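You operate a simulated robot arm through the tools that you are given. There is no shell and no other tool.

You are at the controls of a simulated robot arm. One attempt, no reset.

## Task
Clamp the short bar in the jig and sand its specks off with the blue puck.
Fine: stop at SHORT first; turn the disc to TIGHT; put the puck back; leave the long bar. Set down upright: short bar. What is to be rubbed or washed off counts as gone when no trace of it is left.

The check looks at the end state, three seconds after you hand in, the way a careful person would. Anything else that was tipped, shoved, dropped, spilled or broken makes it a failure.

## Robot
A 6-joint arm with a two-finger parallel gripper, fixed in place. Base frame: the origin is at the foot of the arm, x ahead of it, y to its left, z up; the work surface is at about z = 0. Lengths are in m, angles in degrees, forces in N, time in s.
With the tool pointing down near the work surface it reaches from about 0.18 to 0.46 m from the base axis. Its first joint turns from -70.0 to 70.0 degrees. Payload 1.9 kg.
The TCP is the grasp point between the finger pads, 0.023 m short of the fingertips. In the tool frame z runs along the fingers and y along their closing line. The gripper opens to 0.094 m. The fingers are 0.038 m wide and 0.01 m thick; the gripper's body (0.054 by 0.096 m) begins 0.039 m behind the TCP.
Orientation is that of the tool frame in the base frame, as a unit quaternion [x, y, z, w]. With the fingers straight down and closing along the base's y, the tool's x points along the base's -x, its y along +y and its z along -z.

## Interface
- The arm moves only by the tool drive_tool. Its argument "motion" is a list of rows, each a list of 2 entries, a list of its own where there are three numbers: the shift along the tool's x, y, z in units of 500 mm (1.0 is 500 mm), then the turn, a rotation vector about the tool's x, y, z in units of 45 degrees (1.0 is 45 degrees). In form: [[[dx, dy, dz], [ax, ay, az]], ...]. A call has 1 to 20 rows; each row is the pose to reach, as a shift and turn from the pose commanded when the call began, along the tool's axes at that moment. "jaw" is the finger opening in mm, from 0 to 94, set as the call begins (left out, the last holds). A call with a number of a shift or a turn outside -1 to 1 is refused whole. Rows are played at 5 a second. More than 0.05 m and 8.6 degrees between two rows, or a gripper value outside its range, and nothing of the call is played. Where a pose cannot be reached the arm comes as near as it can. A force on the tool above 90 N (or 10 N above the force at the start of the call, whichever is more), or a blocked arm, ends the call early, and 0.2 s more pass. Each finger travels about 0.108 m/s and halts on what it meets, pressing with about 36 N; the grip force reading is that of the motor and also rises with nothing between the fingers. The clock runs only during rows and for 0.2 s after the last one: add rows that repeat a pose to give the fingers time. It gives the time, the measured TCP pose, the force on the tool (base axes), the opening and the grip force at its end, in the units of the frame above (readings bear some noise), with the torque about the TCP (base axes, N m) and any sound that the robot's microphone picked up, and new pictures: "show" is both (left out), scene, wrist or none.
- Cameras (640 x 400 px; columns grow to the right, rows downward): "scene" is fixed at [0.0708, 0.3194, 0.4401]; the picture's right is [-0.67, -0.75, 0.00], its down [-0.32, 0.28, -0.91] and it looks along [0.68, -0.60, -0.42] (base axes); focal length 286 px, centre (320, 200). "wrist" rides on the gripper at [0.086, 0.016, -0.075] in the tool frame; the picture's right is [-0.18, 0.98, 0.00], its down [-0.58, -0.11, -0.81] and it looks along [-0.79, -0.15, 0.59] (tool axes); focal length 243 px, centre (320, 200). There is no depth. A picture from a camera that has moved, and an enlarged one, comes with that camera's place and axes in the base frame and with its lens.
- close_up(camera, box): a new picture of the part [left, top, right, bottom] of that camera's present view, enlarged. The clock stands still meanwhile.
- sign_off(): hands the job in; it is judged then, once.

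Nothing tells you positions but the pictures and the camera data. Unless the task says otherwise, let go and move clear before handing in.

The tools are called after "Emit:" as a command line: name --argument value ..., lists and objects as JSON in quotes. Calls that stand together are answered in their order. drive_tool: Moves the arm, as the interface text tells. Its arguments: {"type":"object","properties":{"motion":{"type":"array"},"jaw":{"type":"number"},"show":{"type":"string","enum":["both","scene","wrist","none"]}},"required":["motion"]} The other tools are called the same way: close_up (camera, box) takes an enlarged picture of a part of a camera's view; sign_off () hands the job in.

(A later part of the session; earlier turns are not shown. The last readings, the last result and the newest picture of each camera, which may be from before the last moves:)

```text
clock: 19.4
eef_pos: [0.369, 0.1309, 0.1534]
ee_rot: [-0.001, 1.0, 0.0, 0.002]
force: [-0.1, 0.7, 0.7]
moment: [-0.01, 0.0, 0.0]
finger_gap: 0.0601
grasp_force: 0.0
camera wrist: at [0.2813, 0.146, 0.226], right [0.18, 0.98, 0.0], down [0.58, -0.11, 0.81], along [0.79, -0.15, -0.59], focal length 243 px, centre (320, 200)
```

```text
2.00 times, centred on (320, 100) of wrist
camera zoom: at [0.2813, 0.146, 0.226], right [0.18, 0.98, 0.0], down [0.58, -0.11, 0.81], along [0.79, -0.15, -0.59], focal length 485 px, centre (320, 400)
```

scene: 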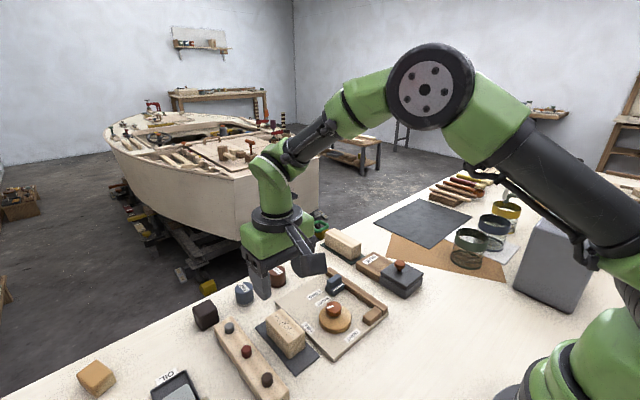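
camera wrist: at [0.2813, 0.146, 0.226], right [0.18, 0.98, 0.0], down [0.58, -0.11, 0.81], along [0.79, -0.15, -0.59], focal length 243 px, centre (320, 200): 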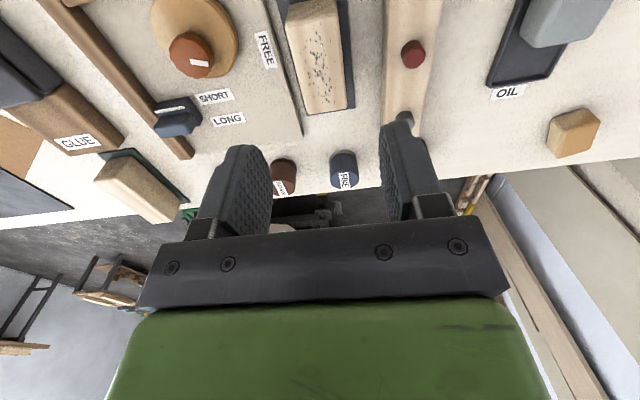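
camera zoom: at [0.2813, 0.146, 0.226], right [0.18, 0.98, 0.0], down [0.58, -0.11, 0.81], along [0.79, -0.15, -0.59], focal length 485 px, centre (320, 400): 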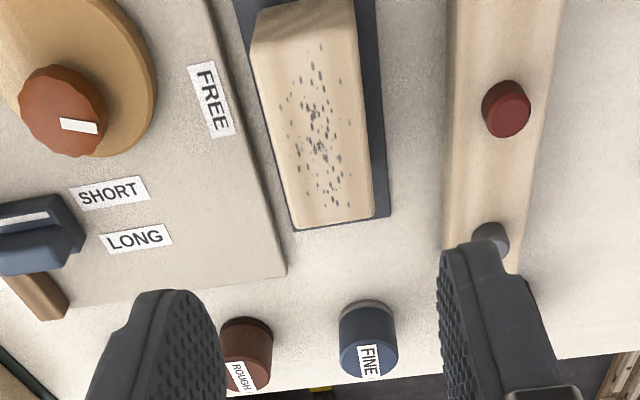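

Emit:
drive_tool --motion '[[[0.003, 0, 0.05], [0, 0, 0]], [[0.003, 0, 0.1], [0, 0, 0]], [[0.003, 0, 0.15], [0, 0, 0]], [[0.003, 0, 0.19], [0, 0, 0]], [[0.003, 0, 0.215], [0, 0, 0]], [[0.003, 0, 0.215], [0, 0, 0]]]'

Emit:
close_up --camera "wrist" --box '[180, 0, 460, 230]'

Emit:
close_up --camera "scene" --box '[210, 260, 350, 370]'

```text
clock: 20.8
eef_pos: [0.3663, 0.1298, 0.0442]
ee_rot: [0.0, 1.0, 0.0, 0.0]
force: [1.5, 0.2, -0.8]
moment: [0.0, -0.01, 0.01]
finger_gap: 0.0603
grasp_force: 0.2
camera wrist: at [0.2804, 0.1459, 0.1176], right [0.18, 0.98, 0.0], down [0.58, -0.11, 0.81], along [0.79, -0.15, -0.59], focal length 243 px, centre (320, 200)
```

scene: 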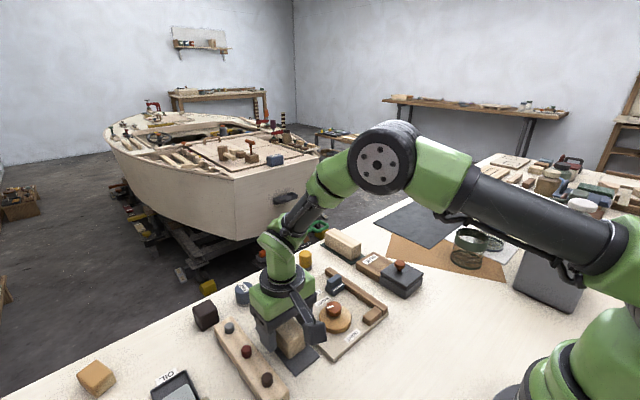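
wrist: 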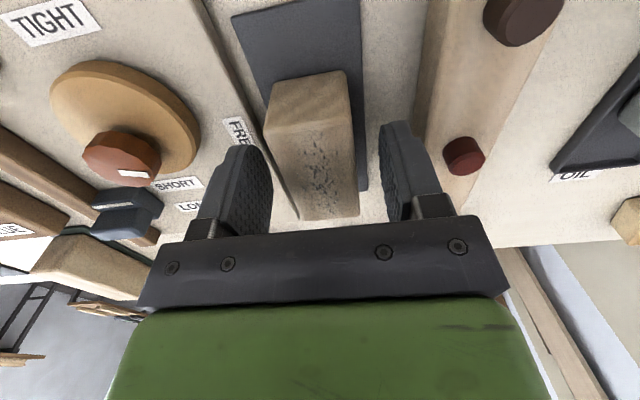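

```text
1.74 times, centred on (320, 115) of wrist
camera zoom: at [0.2804, 0.1459, 0.1176], right [0.18, 0.98, 0.0], down [0.58, -0.11, 0.81], along [0.79, -0.15, -0.59], focal length 422 px, centre (320, 348)
```

zoom: 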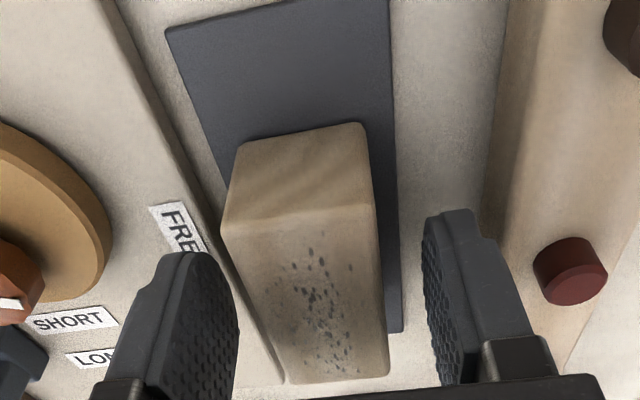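

```text
3.64 times, centred on (280, 315) of scene
camera zoom: at [0.0708, 0.3194, 0.4401], right [-0.67, -0.75, 0.0], down [-0.32, 0.28, -0.91], along [0.68, -0.6, -0.42], focal length 1041 px, centre (466, -218)
```

zoom: 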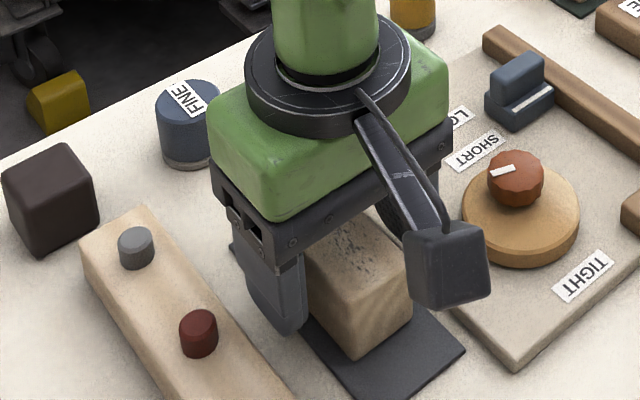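

Emit:
drive_tool --motion '[[[0, 0, 0], [0, 0, 0]], [[0, 0, 0], [0, 0, 0]], [[0, 0, 0], [0, 0, 0]], [[0, 0, 0], [0, 0, 0]]]' --jaw 25

Emit:
close_up --camera "wrist" --box '[180, 0, 460, 230]'

```text
clock: 21.8
eef_pos: [0.3676, 0.1297, 0.0453]
ee_rot: [0.0, 1.0, 0.0, 0.001]
force: [0.6, -0.1, -1.0]
moment: [-0.02, 0.01, 0.0]
finger_gap: 0.0353
grasp_force: 36.4
camera wrist: at [0.2803, 0.1459, 0.1179], right [0.18, 0.98, 0.0], down [0.58, -0.11, 0.81], along [0.79, -0.15, -0.59], focal length 243 px, centre (320, 200)
```

scene: 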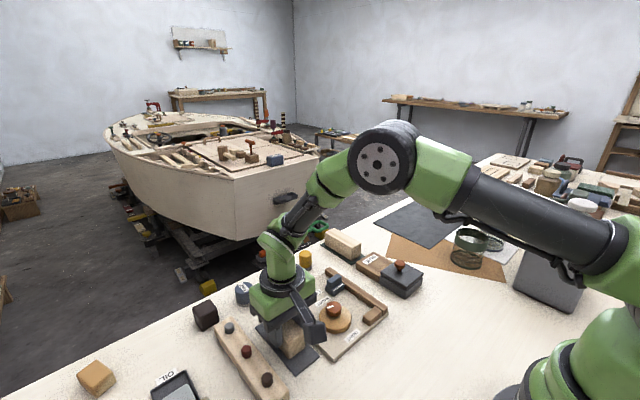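
wrist: 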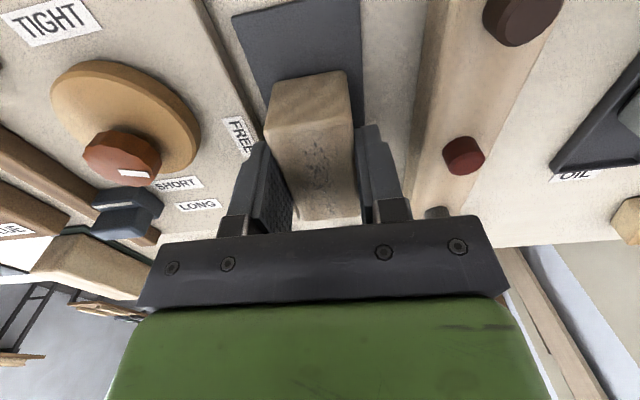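

```text
1.74 times, centred on (320, 115) of wrist
camera zoom: at [0.2803, 0.1459, 0.1179], right [0.18, 0.98, 0.0], down [0.58, -0.11, 0.81], along [0.79, -0.15, -0.59], focal length 422 px, centre (320, 348)
```

zoom: 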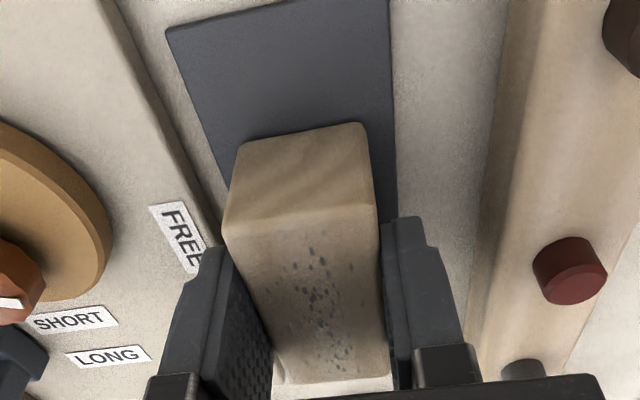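

Gripped at 35.3 mm width. I lift and carry the bar over the pocket between the fence, end block, stop and disc.

Emit:
drive_tool --motion '[[[0, 0, -0.02], [0, 0, 0]], [[0, 0, -0.06], [0, 0, 0]], [[0, 0, -0.1], [0, 0, 0]], [[0, 0, -0.14], [0, 0, 0]], [[0, 0, -0.16], [0, 0, 0]], [[0.01, -0.05, -0.16], [0, 0, 0]], [[0.02, -0.1, -0.16], [0, 0, 0]], [[0.03, -0.15, -0.16], [0, 0, 0]], [[0.035, -0.2, -0.16], [0, 0, 0]], [[0.04, -0.25, -0.16], [0, 0, 0]], [[0.0434, -0.28, -0.16], [0, 0, 0]], [[0.0434, -0.291, -0.16], [0, 0, 0]], [[0.0434, -0.291, -0.16], [0, 0, 0]]]'

Emit:
close_up --camera "wrist" --box '[180, 0, 460, 230]'

Emit:
close_up --camera "scene" --box '[270, 230, 410, 340]'

```text
clock: 24.6
eef_pos: [0.344, -0.0153, 0.1248]
ee_rot: [0.0, 1.0, 0.0, 0.0]
force: [-0.8, 0.3, 0.9]
moment: [0.0, 0.01, 0.0]
finger_gap: 0.0251
grasp_force: 0.0
camera wrist: at [0.2577, 0.0004, 0.1982], right [0.18, 0.98, 0.0], down [0.58, -0.11, 0.81], along [0.79, -0.15, -0.59], focal length 243 px, centre (320, 200)
```

scene: 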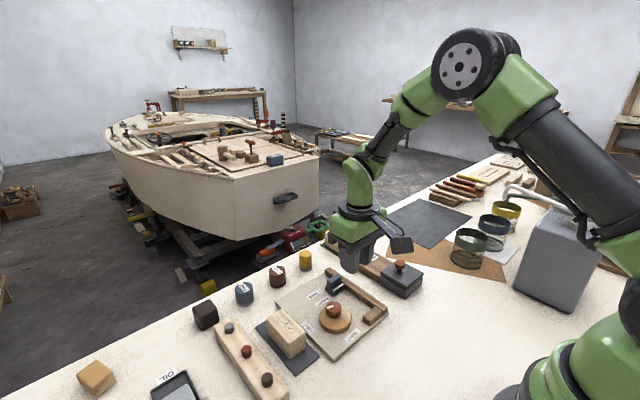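
wrist: 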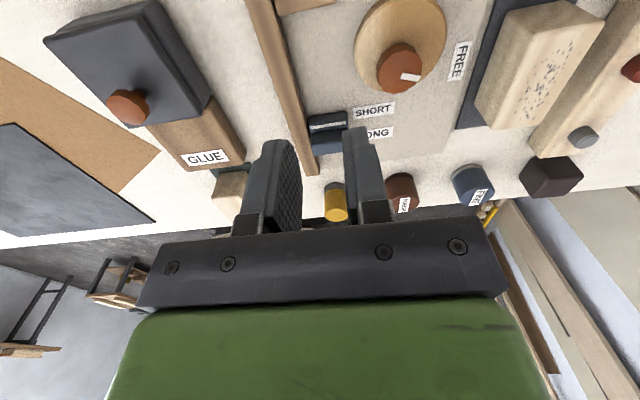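

```text
1.74 times, centred on (320, 115) of wrist
camera zoom: at [0.2577, 0.0004, 0.1982], right [0.18, 0.98, 0.0], down [0.58, -0.11, 0.81], along [0.79, -0.15, -0.59], focal length 422 px, centre (320, 348)
```

zoom: 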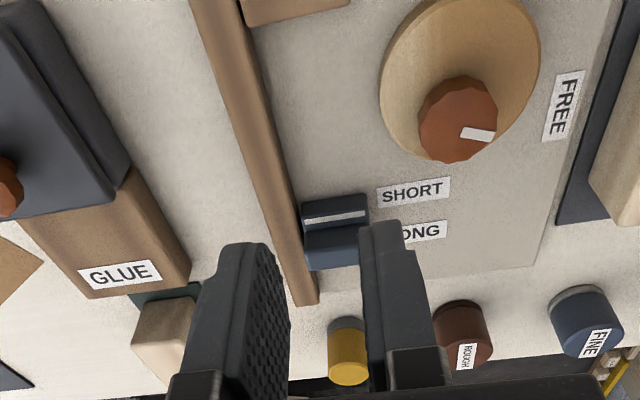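

```text
3.64 times, centred on (340, 285) of scene
camera zoom: at [0.0708, 0.3194, 0.4401], right [-0.67, -0.75, 0.0], down [-0.32, 0.28, -0.91], along [0.68, -0.6, -0.42], focal length 1041 px, centre (247, -109)
```

zoom: 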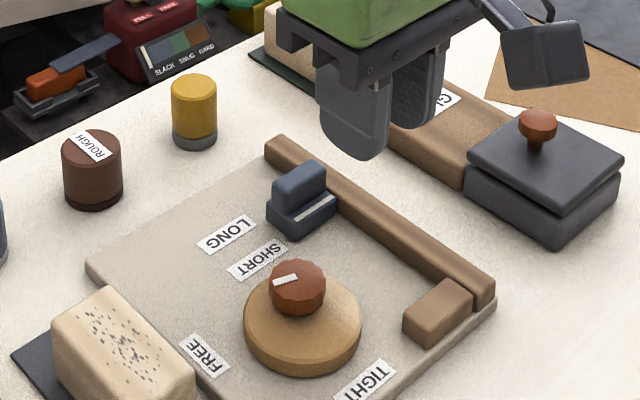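

The bar slipped out of the jaws and stayed behind on its mat. I'll check exactly how it lies now before trying again.

Emit:
close_up --camera "scene" --box '[220, 280, 340, 380]'

Emit:
close_up --camera "wrist" --box '[420, 0, 640, 200]'

```text
4.00 times, centred on (280, 330) of scene
camera zoom: at [0.0708, 0.3194, 0.4401], right [-0.67, -0.75, 0.0], down [-0.32, 0.28, -0.91], along [0.68, -0.6, -0.42], focal length 1145 px, centre (480, -320)
```

zoom: 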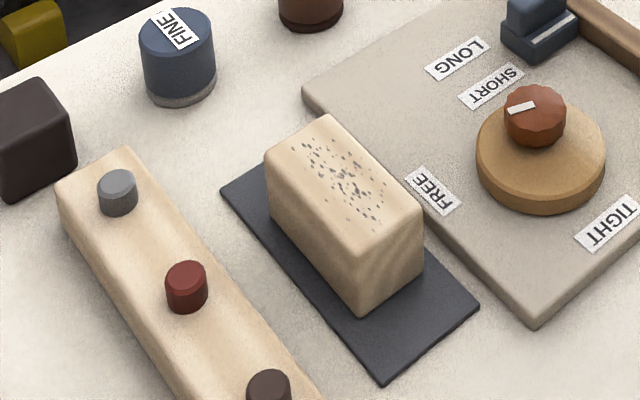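

```text
2.00 times, centred on (530, 100) of wrist
camera zoom: at [0.2577, 0.0004, 0.1982], right [0.18, 0.98, 0.0], down [0.58, -0.11, 0.81], along [0.79, -0.15, -0.59], focal length 485 px, centre (-100, 400)
```

zoom: 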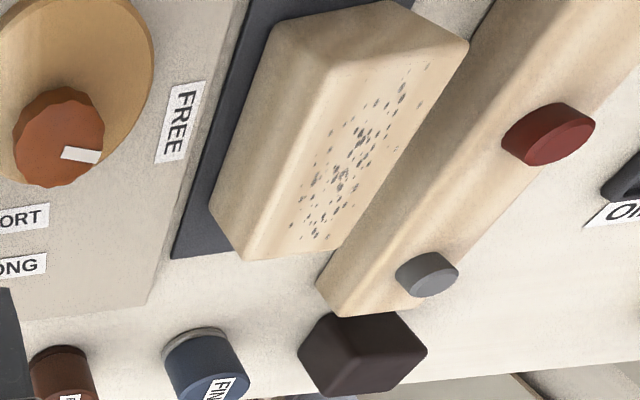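

The bar stands unmoved on its mat. I'll go back, take a deeper grip and test-lift slowly to learn how well it holds.

Emit:
drive_tool --motion '[[[-0.005, 0.05, 0], [0, 0, 0]], [[-0.015, 0.1, 0], [0, 0, 0]], [[-0.025, 0.15, 0], [0, 0, 0]], [[-0.035, 0.2, 0], [0, 0, 0]], [[-0.04, 0.25, 0], [0, 0, 0]], [[-0.0434, 0.28, 0], [0, 0, 0]], [[-0.0434, 0.291, 0], [0, 0, 0]], [[-0.0434, 0.291, 0.04], [0, 0, 0]], [[-0.0434, 0.291, 0.08], [0, 0, 0]], [[-0.0434, 0.291, 0.12], [0, 0, 0]], [[-0.0434, 0.291, 0.16], [0, 0, 0]], [[-0.0434, 0.291, 0.18], [0, 0, 0]], [[-0.0434, 0.291, 0.18], [0, 0, 0]]]' --jaw 60

Emit:
close_up --camera "wrist" --box '[180, 0, 460, 230]'

```text
clock: 27.4
eef_pos: [0.3662, 0.1315, 0.0361]
ee_rot: [0.0, 1.0, -0.001, 0.001]
force: [0.1, 0.1, -0.1]
moment: [0.02, -0.01, 0.0]
finger_gap: 0.0602
grasp_force: 0.1
camera wrist: at [0.2798, 0.1458, 0.1082], right [0.18, 0.98, 0.0], down [0.58, -0.11, 0.81], along [0.79, -0.15, -0.59], focal length 243 px, centre (320, 200)
```

scene: 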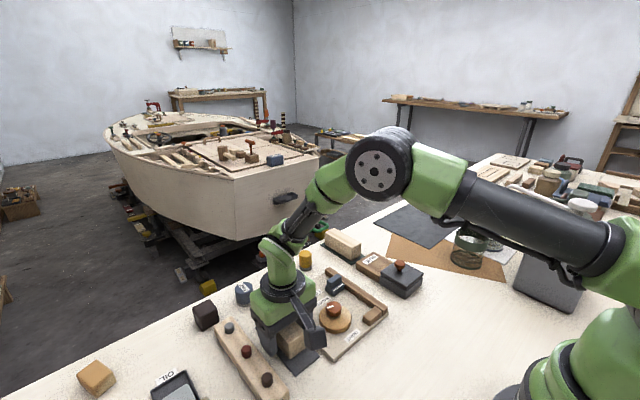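
wrist: 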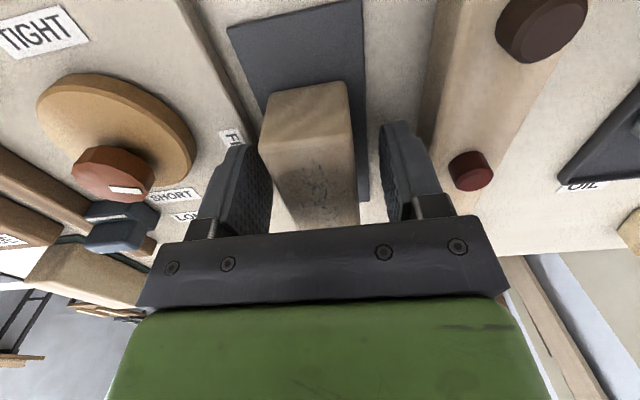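

```text
1.74 times, centred on (320, 115) of wrist
camera zoom: at [0.2798, 0.1458, 0.1082], right [0.18, 0.98, 0.0], down [0.58, -0.11, 0.81], along [0.79, -0.15, -0.59], focal length 422 px, centre (320, 348)
```

zoom: 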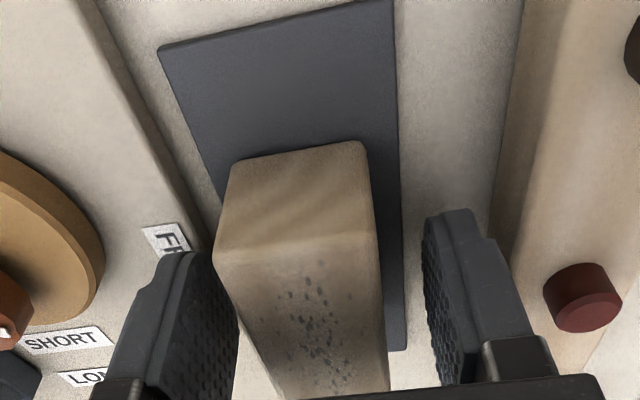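

Emit:
drive_tool --motion '[[[0, 0, 0], [0, 0, 0]], [[0, 0, 0], [0, 0, 0]], [[0, 0, 0], [0, 0, 0]], [[0, 0, 0], [0, 0, 0]], [[0, 0, 0], [0, 0, 0]]]' --jaw 10 --show "none"

Emit:
drive_tool --motion '[[[0, 0, -0.002], [0, 0, 0]], [[0, 0, -0.004], [0, 0, 0]], [[0, 0, -0.006], [0, 0, 0]], [[0, 0, -0.008], [0, 0, 0]], [[0, 0, -0.008], [0, 0, 0]]]'

Emit:
close_up --camera "wrist" --box '[180, 0, 460, 230]'

Emit:
close_up --camera "scene" --box '[220, 280, 340, 380]'

```text
clock: 28.6
eef_pos: [0.3662, 0.1298, 0.0355]
ee_rot: [-0.001, 1.0, 0.0, 0.0]
force: [-0.6, 0.1, -0.3]
moment: [0.02, 0.01, 0.0]
finger_gap: 0.035
grasp_force: 36.1
```

```text
clock: 29.8
eef_pos: [0.3662, 0.1294, 0.0403]
ee_rot: [0.0, 1.0, 0.0, 0.001]
force: [0.1, -0.5, -0.5]
moment: [-0.02, -0.04, 0.0]
finger_gap: 0.0352
grasp_force: 36.0
camera wrist: at [0.2798, 0.1458, 0.1125], right [0.18, 0.98, 0.0], down [0.58, -0.11, 0.81], along [0.79, -0.15, -0.59], focal length 243 px, centre (320, 200)
```

scene: 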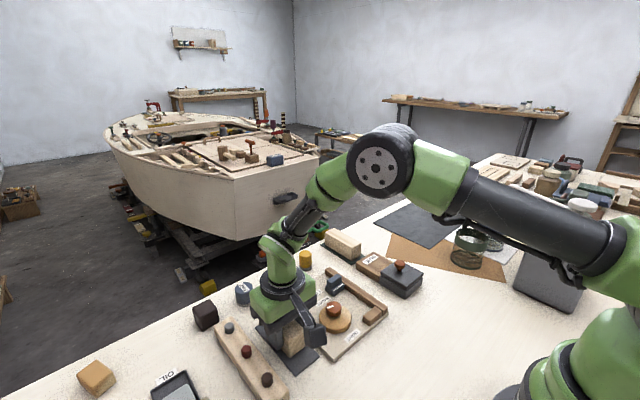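
wrist: 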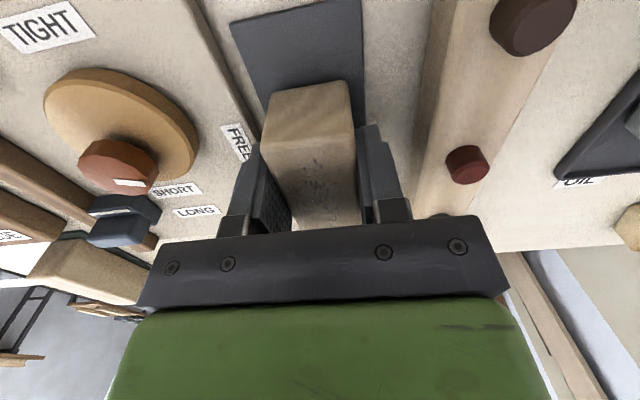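

```text
1.74 times, centred on (320, 115) of wrist
camera zoom: at [0.2798, 0.1458, 0.1125], right [0.18, 0.98, 0.0], down [0.58, -0.11, 0.81], along [0.79, -0.15, -0.59], focal length 422 px, centre (320, 348)
```

zoom: 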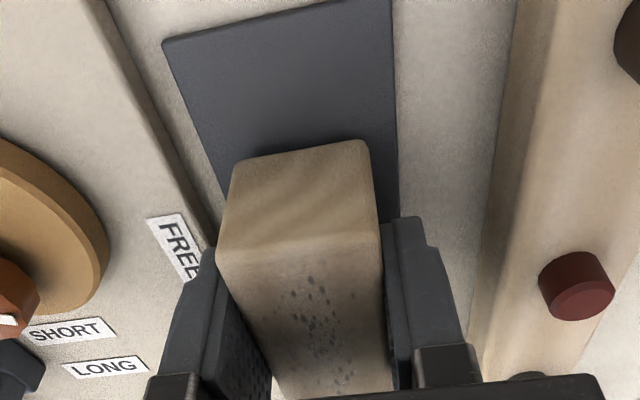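

```text
4.00 times, centred on (280, 330) of scene
camera zoom: at [0.0708, 0.3194, 0.4401], right [-0.67, -0.75, 0.0], down [-0.32, 0.28, -0.91], along [0.68, -0.6, -0.42], focal length 1145 px, centre (480, -320)
```

zoom: 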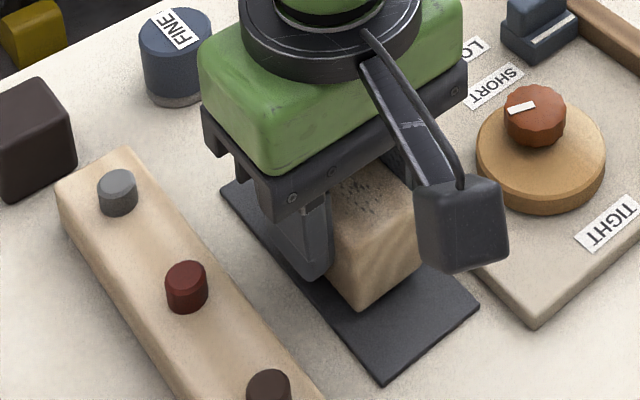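

Emit:
drive_tool --motion '[[[0, 0, -0.005], [0, 0, 0]], [[0, 0, -0.01], [0, 0, 0]], [[0, 0, -0.015], [0, 0, 0]], [[0, 0, -0.02], [0, 0, 0]], [[0, 0, -0.025], [0, 0, 0]], [[0, 0, -0.03], [0, 0, 0]], [[0, 0, -0.03], [0, 0, 0]]]'

Emit:
close_up --camera "wrist" --box '[180, 0, 460, 230]'

Emit:
close_up --camera "scene" --box '[220, 280, 340, 380]'

```text
clock: 31.4
eef_pos: [0.3658, 0.1297, 0.0526]
ee_rot: [0.0, 1.0, 0.0, 0.001]
force: [0.0, -0.3, 0.3]
moment: [0.03, 0.02, -0.03]
finger_gap: 0.0353
grasp_force: 35.6
camera wrist: at [0.2795, 0.1461, 0.1274], right [0.18, 0.98, 0.0], down [0.58, -0.11, 0.81], along [0.79, -0.15, -0.59], focal length 243 px, centre (320, 200)
```

scene: 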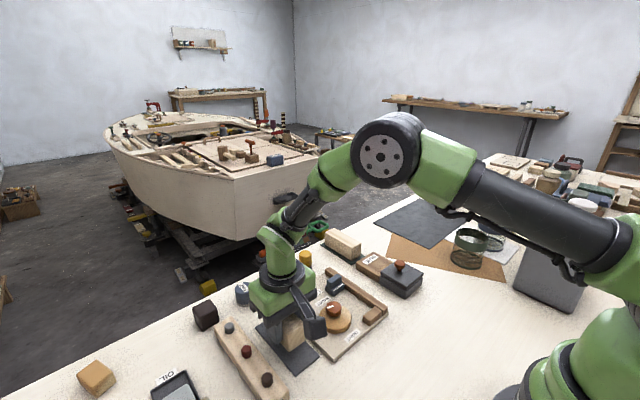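
wrist: 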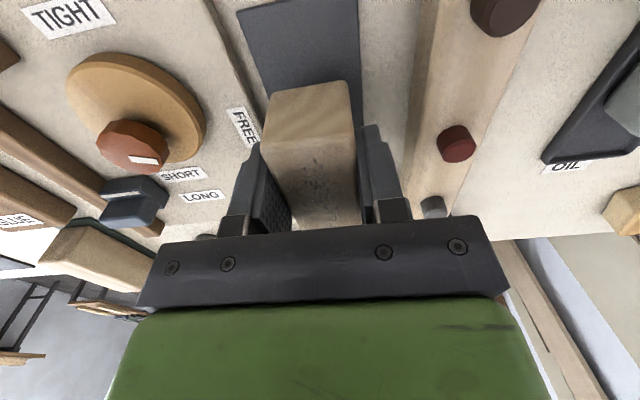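

```text
1.74 times, centred on (320, 115) of wrist
camera zoom: at [0.2795, 0.1461, 0.1274], right [0.18, 0.98, 0.0], down [0.58, -0.11, 0.81], along [0.79, -0.15, -0.59], focal length 422 px, centre (320, 348)
```

zoom: 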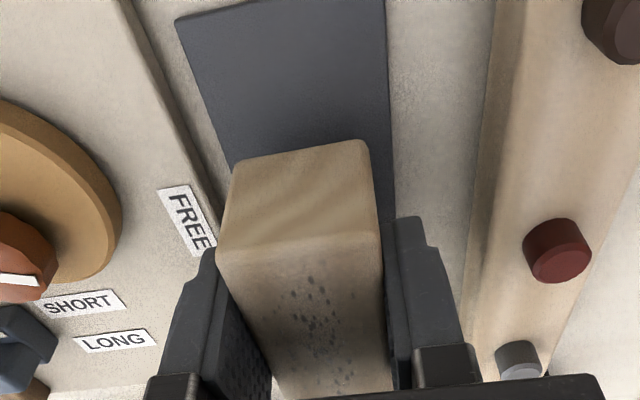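

```text
4.00 times, centred on (280, 330) of scene
camera zoom: at [0.0708, 0.3194, 0.4401], right [-0.67, -0.75, 0.0], down [-0.32, 0.28, -0.91], along [0.68, -0.6, -0.42], focal length 1145 px, centre (480, -320)
```

zoom: 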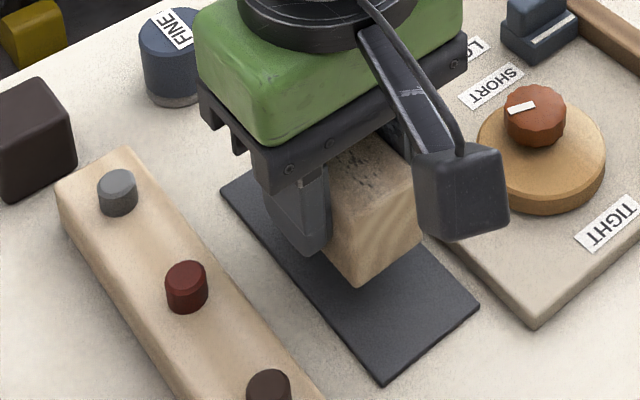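

The deeper grip holds. But in the jig the fingertips must clear the fence, so I'll set the bar back down and regrip slightly higher, then lift slowly.

Emit:
drive_tool --motion '[[[0, 0, 0.01], [0, 0, 0]], [[0, 0, 0.02], [0, 0, 0]], [[0, 0, 0.03], [0, 0, 0]], [[0, 0, 0.036], [0, 0, 0]], [[0, 0, 0.038], [0, 0, 0]], [[0, 0, 0.038], [0, 0, 0]]]' --show "none"

Emit:
drive_tool --motion '[[[0, 0, 0], [0, 0, 0]], [[0, 0, 0], [0, 0, 0]], [[0, 0, -0.006], [0, 0, 0]], [[0, 0, -0.012], [0, 0, 0]], [[0, 0, -0.012], [0, 0, 0]]]' --jaw 44 --show "none"

Emit:
drive_tool --motion '[[[0, 0, 0], [0, 0, 0]], [[0, 0, 0], [0, 0, 0]], [[0, 0, 0], [0, 0, 0]], [[0, 0, 0], [0, 0, 0]], [[0, 0, 0], [0, 0, 0]]]' --jaw 5

Emit:
close_up --camera "scene" --box '[220, 280, 340, 380]'

```text
clock: 32.8
eef_pos: [0.3666, 0.1307, 0.0358]
ee_rot: [0.0, 1.0, 0.0, 0.001]
force: [-1.1, -1.1, 1.0]
moment: [-0.04, 0.0, -0.01]
finger_gap: 0.0352
grasp_force: 35.5
```

```text
clock: 34.0
eef_pos: [0.3657, 0.1296, 0.0405]
ee_rot: [0.001, 1.0, 0.0, 0.001]
force: [0.2, -0.4, -0.6]
moment: [-0.02, -0.01, 0.0]
finger_gap: 0.0439
grasp_force: 0.1
```

```text
clock: 35.2
eef_pos: [0.3666, 0.1304, 0.0403]
ee_rot: [-0.001, 1.0, 0.0, 0.001]
force: [-1.1, -0.4, 1.8]
moment: [0.01, 0.03, 0.01]
finger_gap: 0.0353
grasp_force: 36.4
camera wrist: at [0.2796, 0.1458, 0.1144], right [0.18, 0.98, 0.0], down [0.58, -0.11, 0.81], along [0.79, -0.15, -0.59], focal length 243 px, centre (320, 200)
```

scene: 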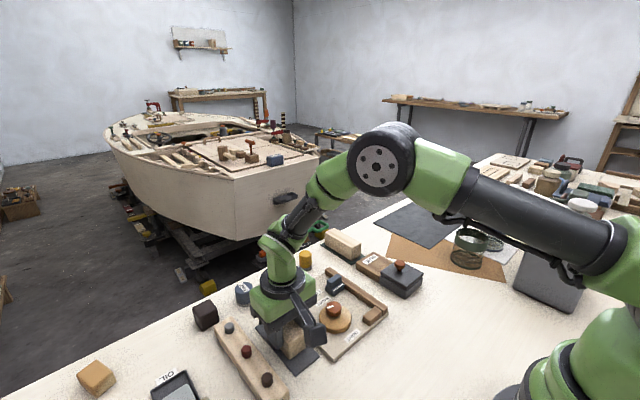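
wrist: 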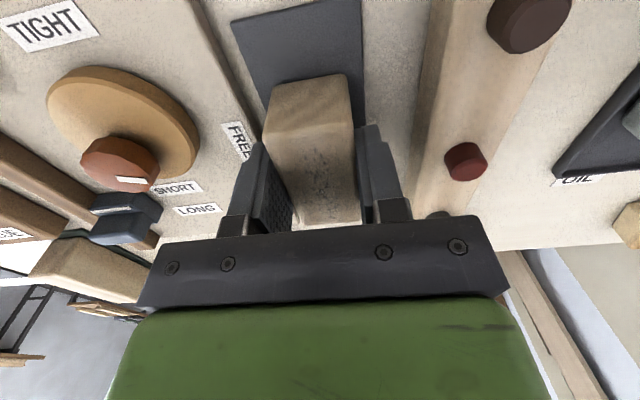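

```text
4.00 times, centred on (280, 330) of scene
camera zoom: at [0.0708, 0.3194, 0.4401], right [-0.67, -0.75, 0.0], down [-0.32, 0.28, -0.91], along [0.68, -0.6, -0.42], focal length 1145 px, centre (480, -320)
```

zoom: 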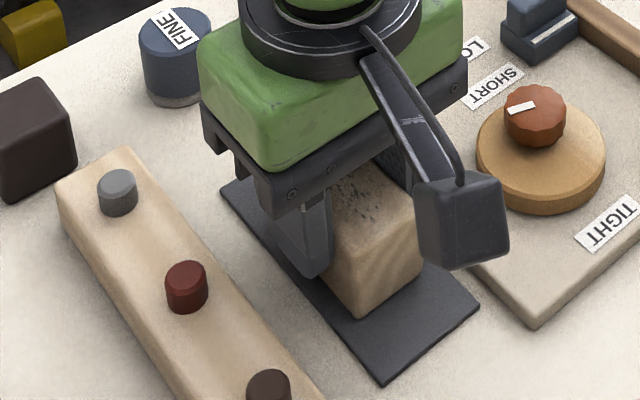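

Emit:
drive_tool --motion '[[[0, 0, -0.003], [0, 0, 0]], [[0, 0, -0.008], [0, 0, 0]], [[0, 0, -0.013], [0, 0, 0]], [[0, 0, -0.018], [0, 0, 0]], [[0, 0, -0.023], [0, 0, 0]], [[0, 0, -0.028], [0, 0, 0]], [[0, 0, -0.033], [0, 0, 0]], [[0, 0, -0.038], [0, 0, 0]], [[0, 0, -0.043], [0, 0, 0]], [[0, 0, -0.05], [0, 0, 0]], [[0, 0, -0.05], [0, 0, 0]]]'

Emit:
close_up --camera "wrist" --box '[180, 0, 460, 230]'

Emit:
close_up --camera "scene" --box '[220, 270, 340, 370]'

```text
clock: 37.6
eef_pos: [0.3655, 0.1298, 0.0673]
ee_rot: [0.0, 1.0, 0.0, 0.001]
force: [-0.6, -0.7, -0.6]
moment: [0.03, 0.01, 0.03]
finger_gap: 0.0353
grasp_force: 35.4
camera wrist: at [0.2796, 0.1462, 0.1393], right [0.18, 0.98, 0.0], down [0.58, -0.11, 0.81], along [0.79, -0.15, -0.59], focal length 243 px, centre (320, 200)
```

scene: 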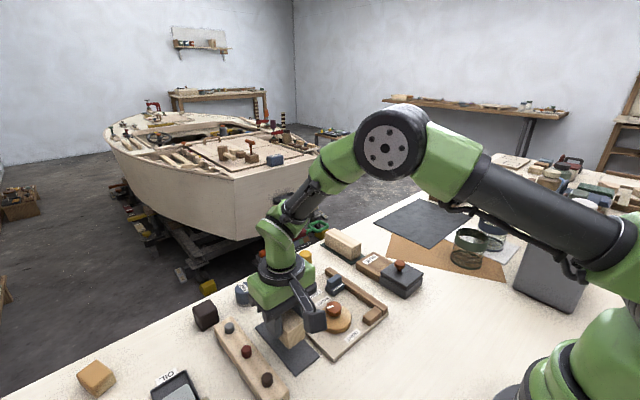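
wrist: 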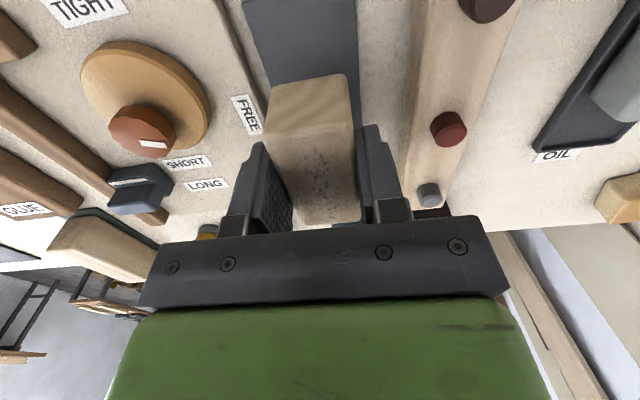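

```text
1.74 times, centred on (320, 115) of wrist
camera zoom: at [0.2796, 0.1462, 0.1393], right [0.18, 0.98, 0.0], down [0.58, -0.11, 0.81], along [0.79, -0.15, -0.59], focal length 422 px, centre (320, 348)
```

zoom: 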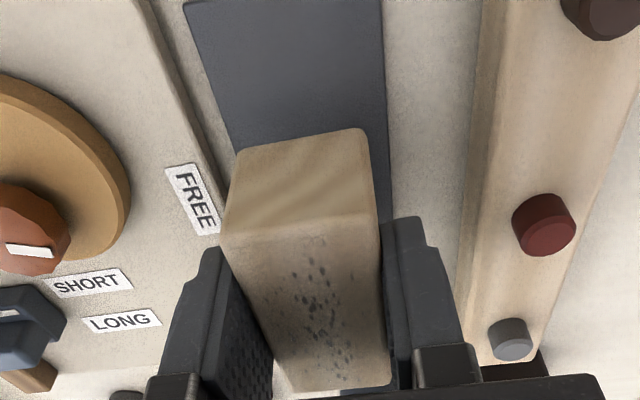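

```text
4.00 times, centred on (280, 320) of scene
camera zoom: at [0.0708, 0.3194, 0.4401], right [-0.67, -0.75, 0.0], down [-0.32, 0.28, -0.91], along [0.68, -0.6, -0.42], focal length 1145 px, centre (480, -280)
```

zoom: 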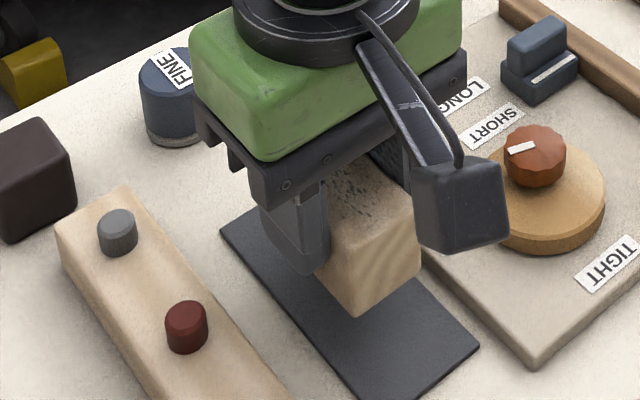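

Emit:
drive_tool --motion '[[[0, 0, -0.01], [0, 0, 0]], [[0, 0, -0.02], [0, 0, 0]], [[0, 0, -0.03], [0, 0, 0]], [[0, 0, -0.04], [0, 0, 0]], [[0, 0, -0.05], [0, 0, 0]], [[0, 0, -0.06], [0, 0, 0]], [[0, -0.015, -0.06], [0, 0, 0]], [[0.005, -0.04, -0.06], [0, 0, 0]], [[0.01, -0.065, -0.06], [0, 0, 0]], [[0.015, -0.09, -0.06], [0, 0, 0]], [[0.02, -0.115, -0.06], [0, 0, 0]], [[0.025, -0.14, -0.06], [0, 0, 0]], [[0.03, -0.165, -0.06], [0, 0, 0]], [[0.035, -0.19, -0.06], [0, 0, 0]], [[0.04, -0.215, -0.06], [0, 0, 0]], [[0.0434, -0.24, -0.06], [0, 0, 0]], [[0.0434, -0.265, -0.06], [0, 0, 0]], [[0.0434, -0.28, -0.06], [0, 0, 0]], [[0.0434, -0.29, -0.06], [0, 0, 0]], [[0.0434, -0.291, -0.06], [0, 0, 0]]]'

Emit:
close_up --camera "wrist" --box '[180, 0, 460, 230]'

Emit:
close_up --camera "scene" --box '[280, 230, 420, 340]'

```text
clock: 41.8
eef_pos: [0.3429, -0.0147, 0.0961]
ee_rot: [-0.001, 1.0, 0.0, 0.001]
force: [-0.2, -0.6, -0.6]
moment: [0.0, -0.01, -0.01]
finger_gap: 0.0355
grasp_force: 36.4
camera wrist: at [0.2575, 0.0006, 0.1694], right [0.18, 0.98, 0.0], down [0.58, -0.11, 0.81], along [0.79, -0.15, -0.59], focal length 243 px, centre (320, 200)
```

scene: 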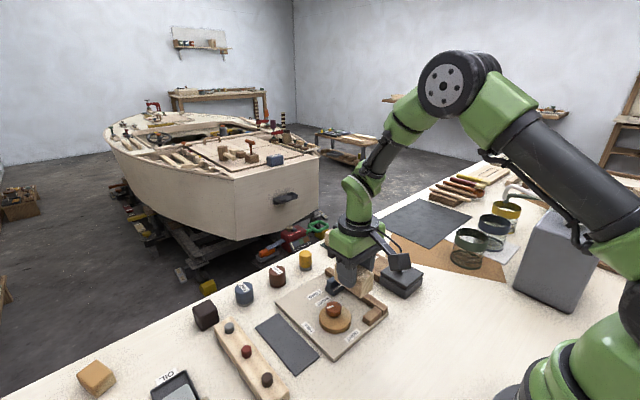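
wrist: 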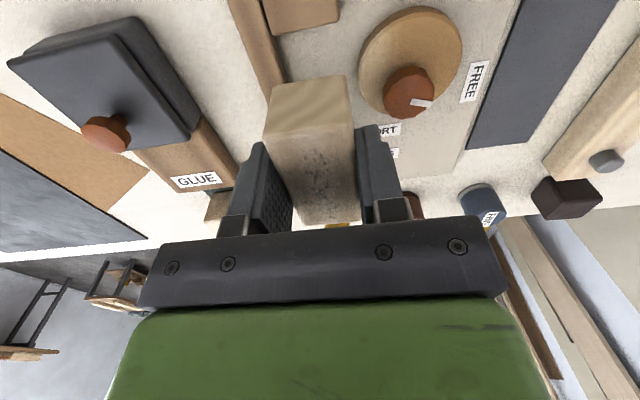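

```text
1.74 times, centred on (320, 115) of wrist
camera zoom: at [0.2575, 0.0006, 0.1694], right [0.18, 0.98, 0.0], down [0.58, -0.11, 0.81], along [0.79, -0.15, -0.59], focal length 422 px, centre (320, 348)
```

zoom: 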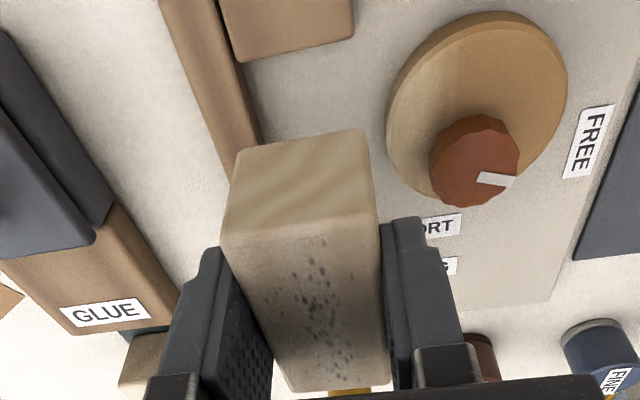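

```text
3.64 times, centred on (350, 285) of scene
camera zoom: at [0.0708, 0.3194, 0.4401], right [-0.67, -0.75, 0.0], down [-0.32, 0.28, -0.91], along [0.68, -0.6, -0.42], focal length 1041 px, centre (211, -109)
```

zoom: 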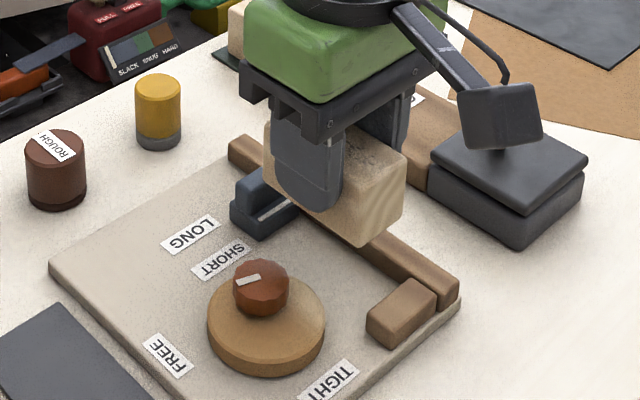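

Emit:
drive_tool --motion '[[[0, -0.002, 0.01], [0, 0, 0]], [[0, -0.002, 0.02], [0, 0, 0]], [[0, -0.002, 0.035], [0, 0, 0]], [[0, -0.002, 0.05], [0, 0, 0]], [[0, -0.002, 0.065], [0, 0, 0]], [[0, -0.002, 0.078], [0, 0, 0]], [[0, -0.002, 0.086], [0, 0, 0]], [[0, -0.002, 0.086], [0, 0, 0]]]'

Emit:
close_up --camera "wrist" --box '[180, 0, 460, 230]'

Emit:
close_up --camera "scene" --box '[300, 250, 400, 330]'

```text
clock: 43.6
eef_pos: [0.3443, -0.0156, 0.0523]
ee_rot: [0.0, 1.0, 0.0, 0.001]
force: [0.5, 0.0, -0.2]
moment: [0.02, -0.03, 0.03]
finger_gap: 0.035
grasp_force: 36.5
camera wrist: at [0.258, -0.0001, 0.126], right [0.18, 0.98, 0.0], down [0.58, -0.11, 0.81], along [0.79, -0.15, -0.59], focal length 243 px, centre (320, 200)
```

scene: 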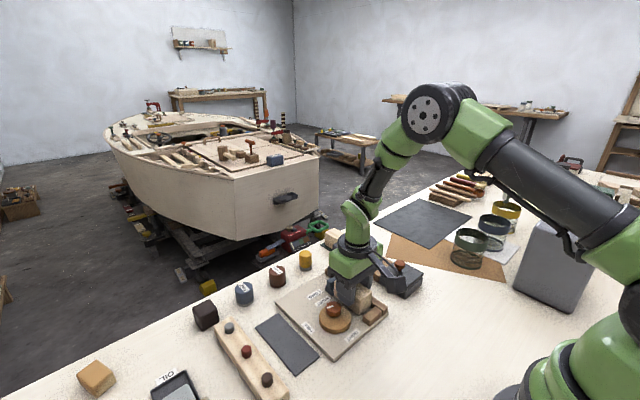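
wrist: 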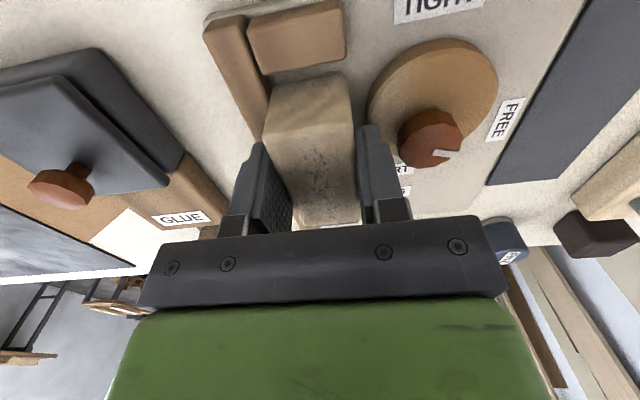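

```text
1.74 times, centred on (320, 115) of wrist
camera zoom: at [0.258, -0.0001, 0.126], right [0.18, 0.98, 0.0], down [0.58, -0.11, 0.81], along [0.79, -0.15, -0.59], focal length 422 px, centre (320, 348)
```

zoom: 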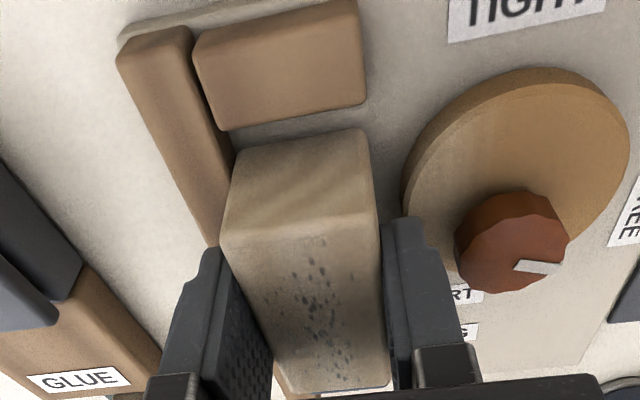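

```text
5.00 times, centred on (350, 290) of scene
camera zoom: at [0.0708, 0.3194, 0.4401], right [-0.67, -0.75, 0.0], down [-0.32, 0.28, -0.91], along [0.68, -0.6, -0.42], focal length 1431 px, centre (170, -250)
```

zoom: 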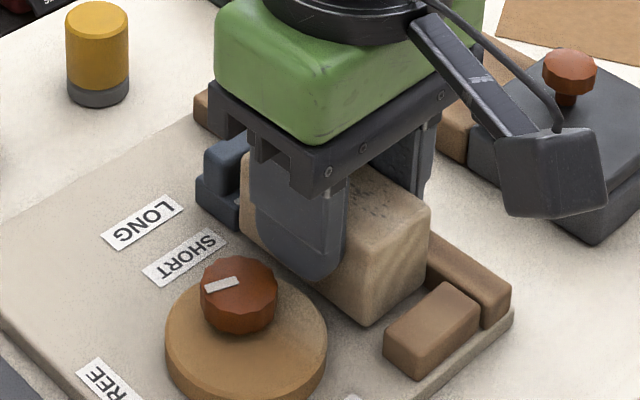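

Emit:
drive_tool --motion '[[[0, 0, 0.003], [0, 0, 0]], [[0, 0, 0.006], [0, 0, 0]], [[0, 0, 0.009], [0, 0, 0]], [[0, 0, 0.011], [0, 0, 0]], [[0, 0, 0.011], [0, 0, 0]]]'

Emit:
close_up --camera "wrist" --box '[180, 0, 460, 230]'

Emit:
close_up --camera "scene" --box '[300, 250, 400, 330]'

```text
clock: 44.8
eef_pos: [0.3443, -0.0164, 0.0486]
ee_rot: [0.001, 1.0, 0.0, 0.001]
force: [-8.3, 0.2, 23.6]
moment: [0.0, 0.28, -0.03]
finger_gap: 0.0353
grasp_force: 35.4
camera wrist: at [0.258, -0.0003, 0.1212], right [0.19, 0.98, 0.0], down [0.58, -0.11, 0.81], along [0.79, -0.15, -0.59], focal length 243 px, centre (320, 200)
```

scene: 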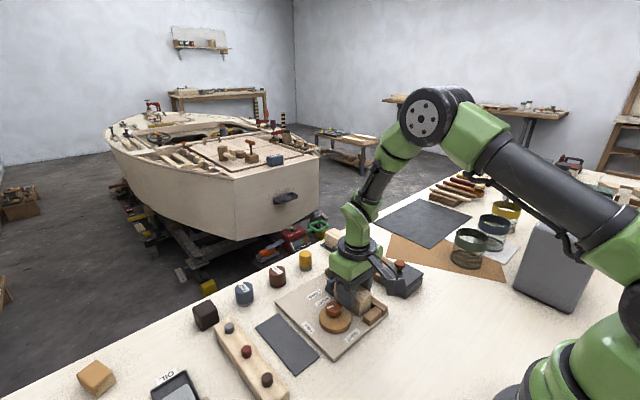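
wrist: 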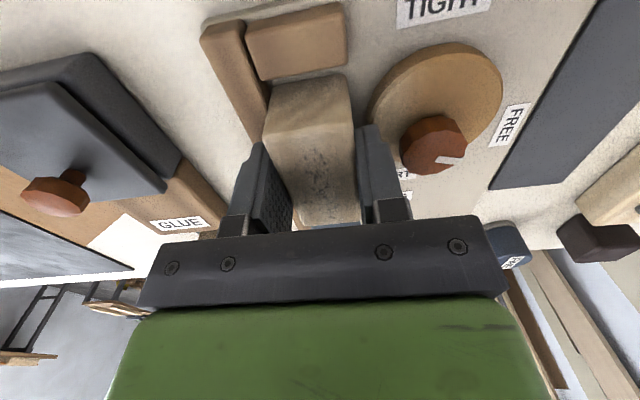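

```text
1.74 times, centred on (320, 115) of wrist
camera zoom: at [0.258, -0.0003, 0.1212], right [0.19, 0.98, 0.0], down [0.58, -0.11, 0.81], along [0.79, -0.15, -0.59], focal length 422 px, centre (320, 348)
```

zoom: 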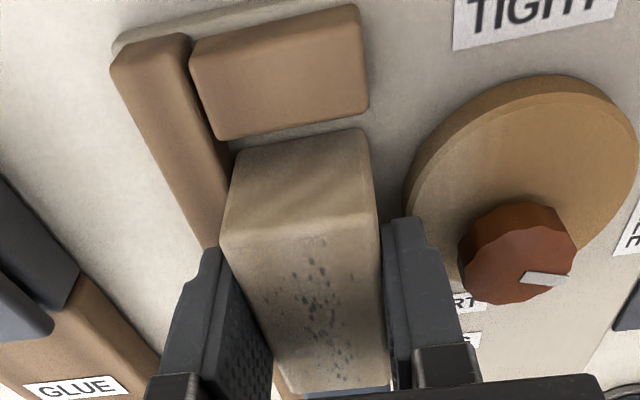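

```text
5.00 times, centred on (350, 290) of scene
camera zoom: at [0.0707, 0.3194, 0.4401], right [-0.67, -0.75, 0.0], down [-0.32, 0.28, -0.91], along [0.68, -0.6, -0.42], focal length 1431 px, centre (170, -250)
```

zoom: 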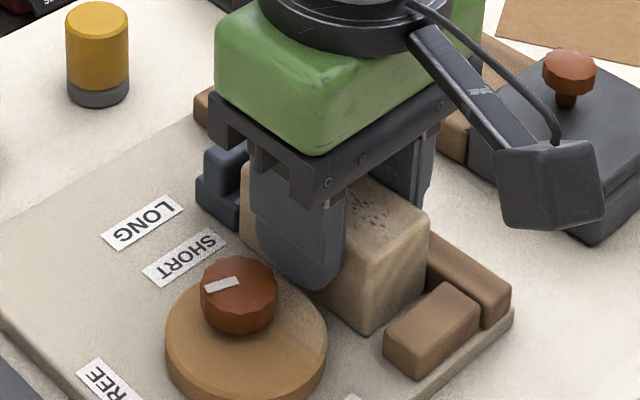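

The bar rests on the jig board. I'll take the pressure off, open slightly and lift away.

Emit:
drive_tool --motion '[[[0, 0, -0.003], [0, 0, 0]], [[0, 0, -0.003], [0, 0, 0]]]' --show "none"

Emit:
drive_tool --motion '[[[0, 0, 0], [0, 0, 0]], [[0, 0, 0], [0, 0, 0]], [[0, 0, -0.01], [0, 0, 0]], [[0, 0, -0.03], [0, 0, 0]], [[0, 0, -0.06], [0, 0, 0]], [[0, 0, -0.1], [0, 0, 0]], [[0, 0, -0.15], [0, 0, 0]], [[0, 0, -0.15], [0, 0, 0]]]' --jaw 43

Emit:
close_up --camera "wrist" --box '[180, 0, 460, 230]'

Emit:
close_up --camera "scene" --box '[300, 250, 400, 330]'

```text
clock: 45.4
eef_pos: [0.3434, -0.0165, 0.0487]
ee_rot: [-0.001, 1.0, 0.0, 0.001]
force: [-0.1, -0.7, -0.2]
moment: [-0.01, 0.01, -0.02]
finger_gap: 0.0353
grasp_force: 36.2
```

```text
clock: 47.2
eef_pos: [0.3444, -0.0164, 0.1255]
ee_rot: [0.001, 1.0, 0.0, 0.001]
force: [0.1, 0.1, 0.1]
moment: [0.0, -0.01, 0.0]
finger_gap: 0.043
grasp_force: 0.0
camera wrist: at [0.2577, 0.0001, 0.1982], right [0.18, 0.98, 0.0], down [0.58, -0.11, 0.81], along [0.79, -0.15, -0.59], focal length 243 px, centre (320, 200)
```

scene: 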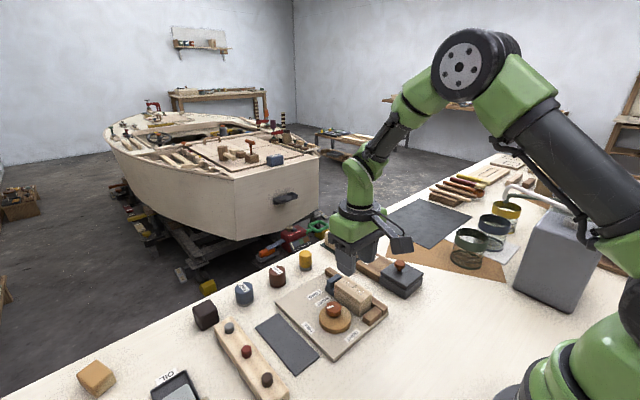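
wrist: 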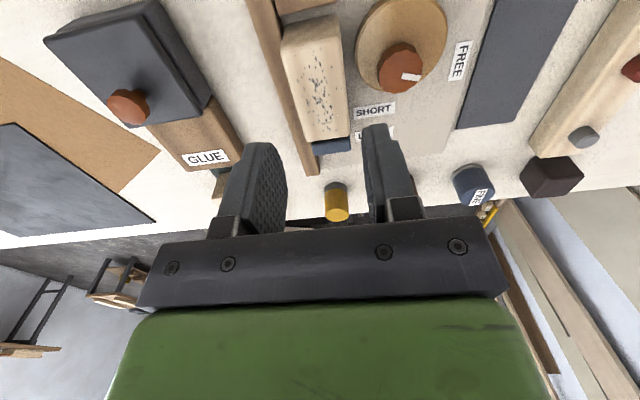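

```text
1.74 times, centred on (320, 115) of wrist
camera zoom: at [0.2577, 0.0001, 0.1982], right [0.18, 0.98, 0.0], down [0.58, -0.11, 0.81], along [0.79, -0.15, -0.59], focal length 422 px, centre (320, 348)
```

zoom: 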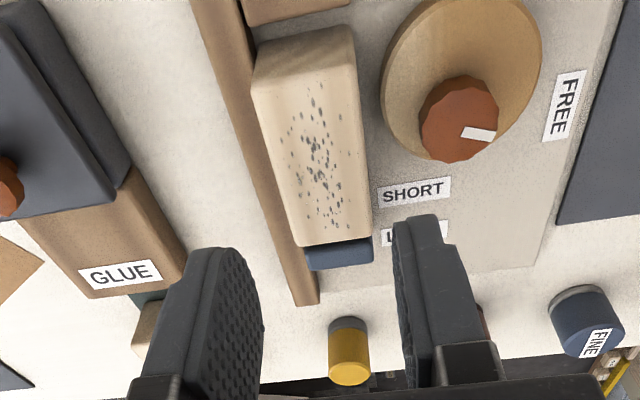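

```text
5.00 times, centred on (350, 290) of scene
camera zoom: at [0.0708, 0.3194, 0.4401], right [-0.67, -0.75, 0.0], down [-0.32, 0.28, -0.91], along [0.68, -0.6, -0.42], focal length 1431 px, centre (170, -250)
```

zoom: 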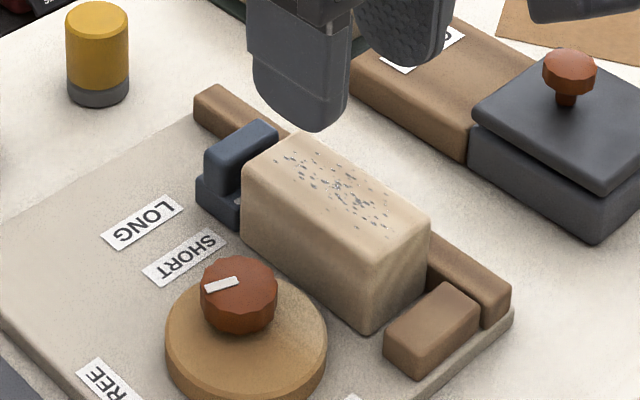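

The bar lies along the fence between block and stop. Next is the disc; I'll look closely at its knob.

Emit:
close_up --camera "wrist" --box '[340, 0, 480, 100]'

Emit:
close_up --camera "scene" --box '[305, 290, 365, 340]'

```text
4.00 times, centred on (410, 50) of wrist
camera zoom: at [0.2577, 0.0001, 0.1982], right [0.18, 0.98, 0.0], down [0.58, -0.11, 0.81], along [0.79, -0.15, -0.59], focal length 970 px, centre (-40, 800)
```

zoom: 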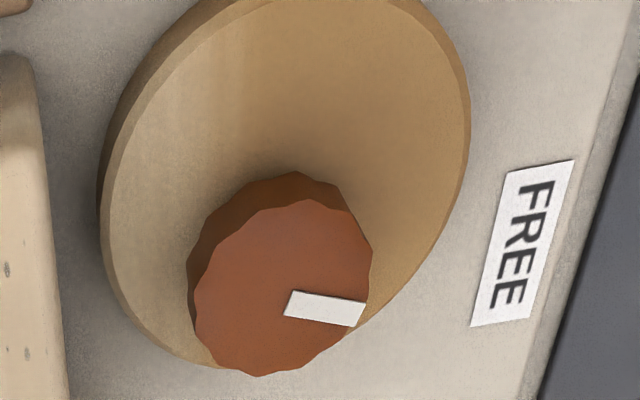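

```text
8.00 times, centred on (335, 315) of scene
camera zoom: at [0.0708, 0.3194, 0.4401], right [-0.67, -0.75, 0.0], down [-0.32, 0.28, -0.91], along [0.68, -0.6, -0.42], focal length 2290 px, centre (200, -720)
```

zoom: 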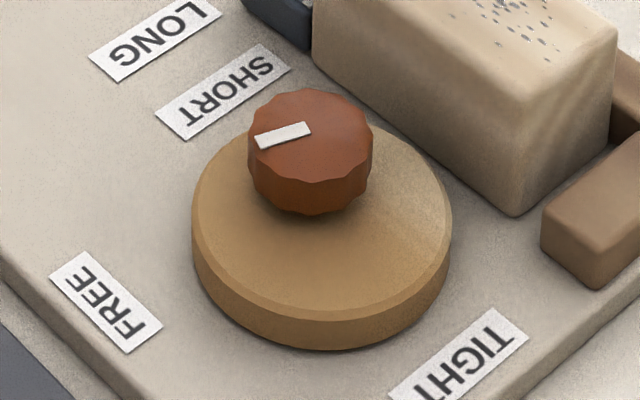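

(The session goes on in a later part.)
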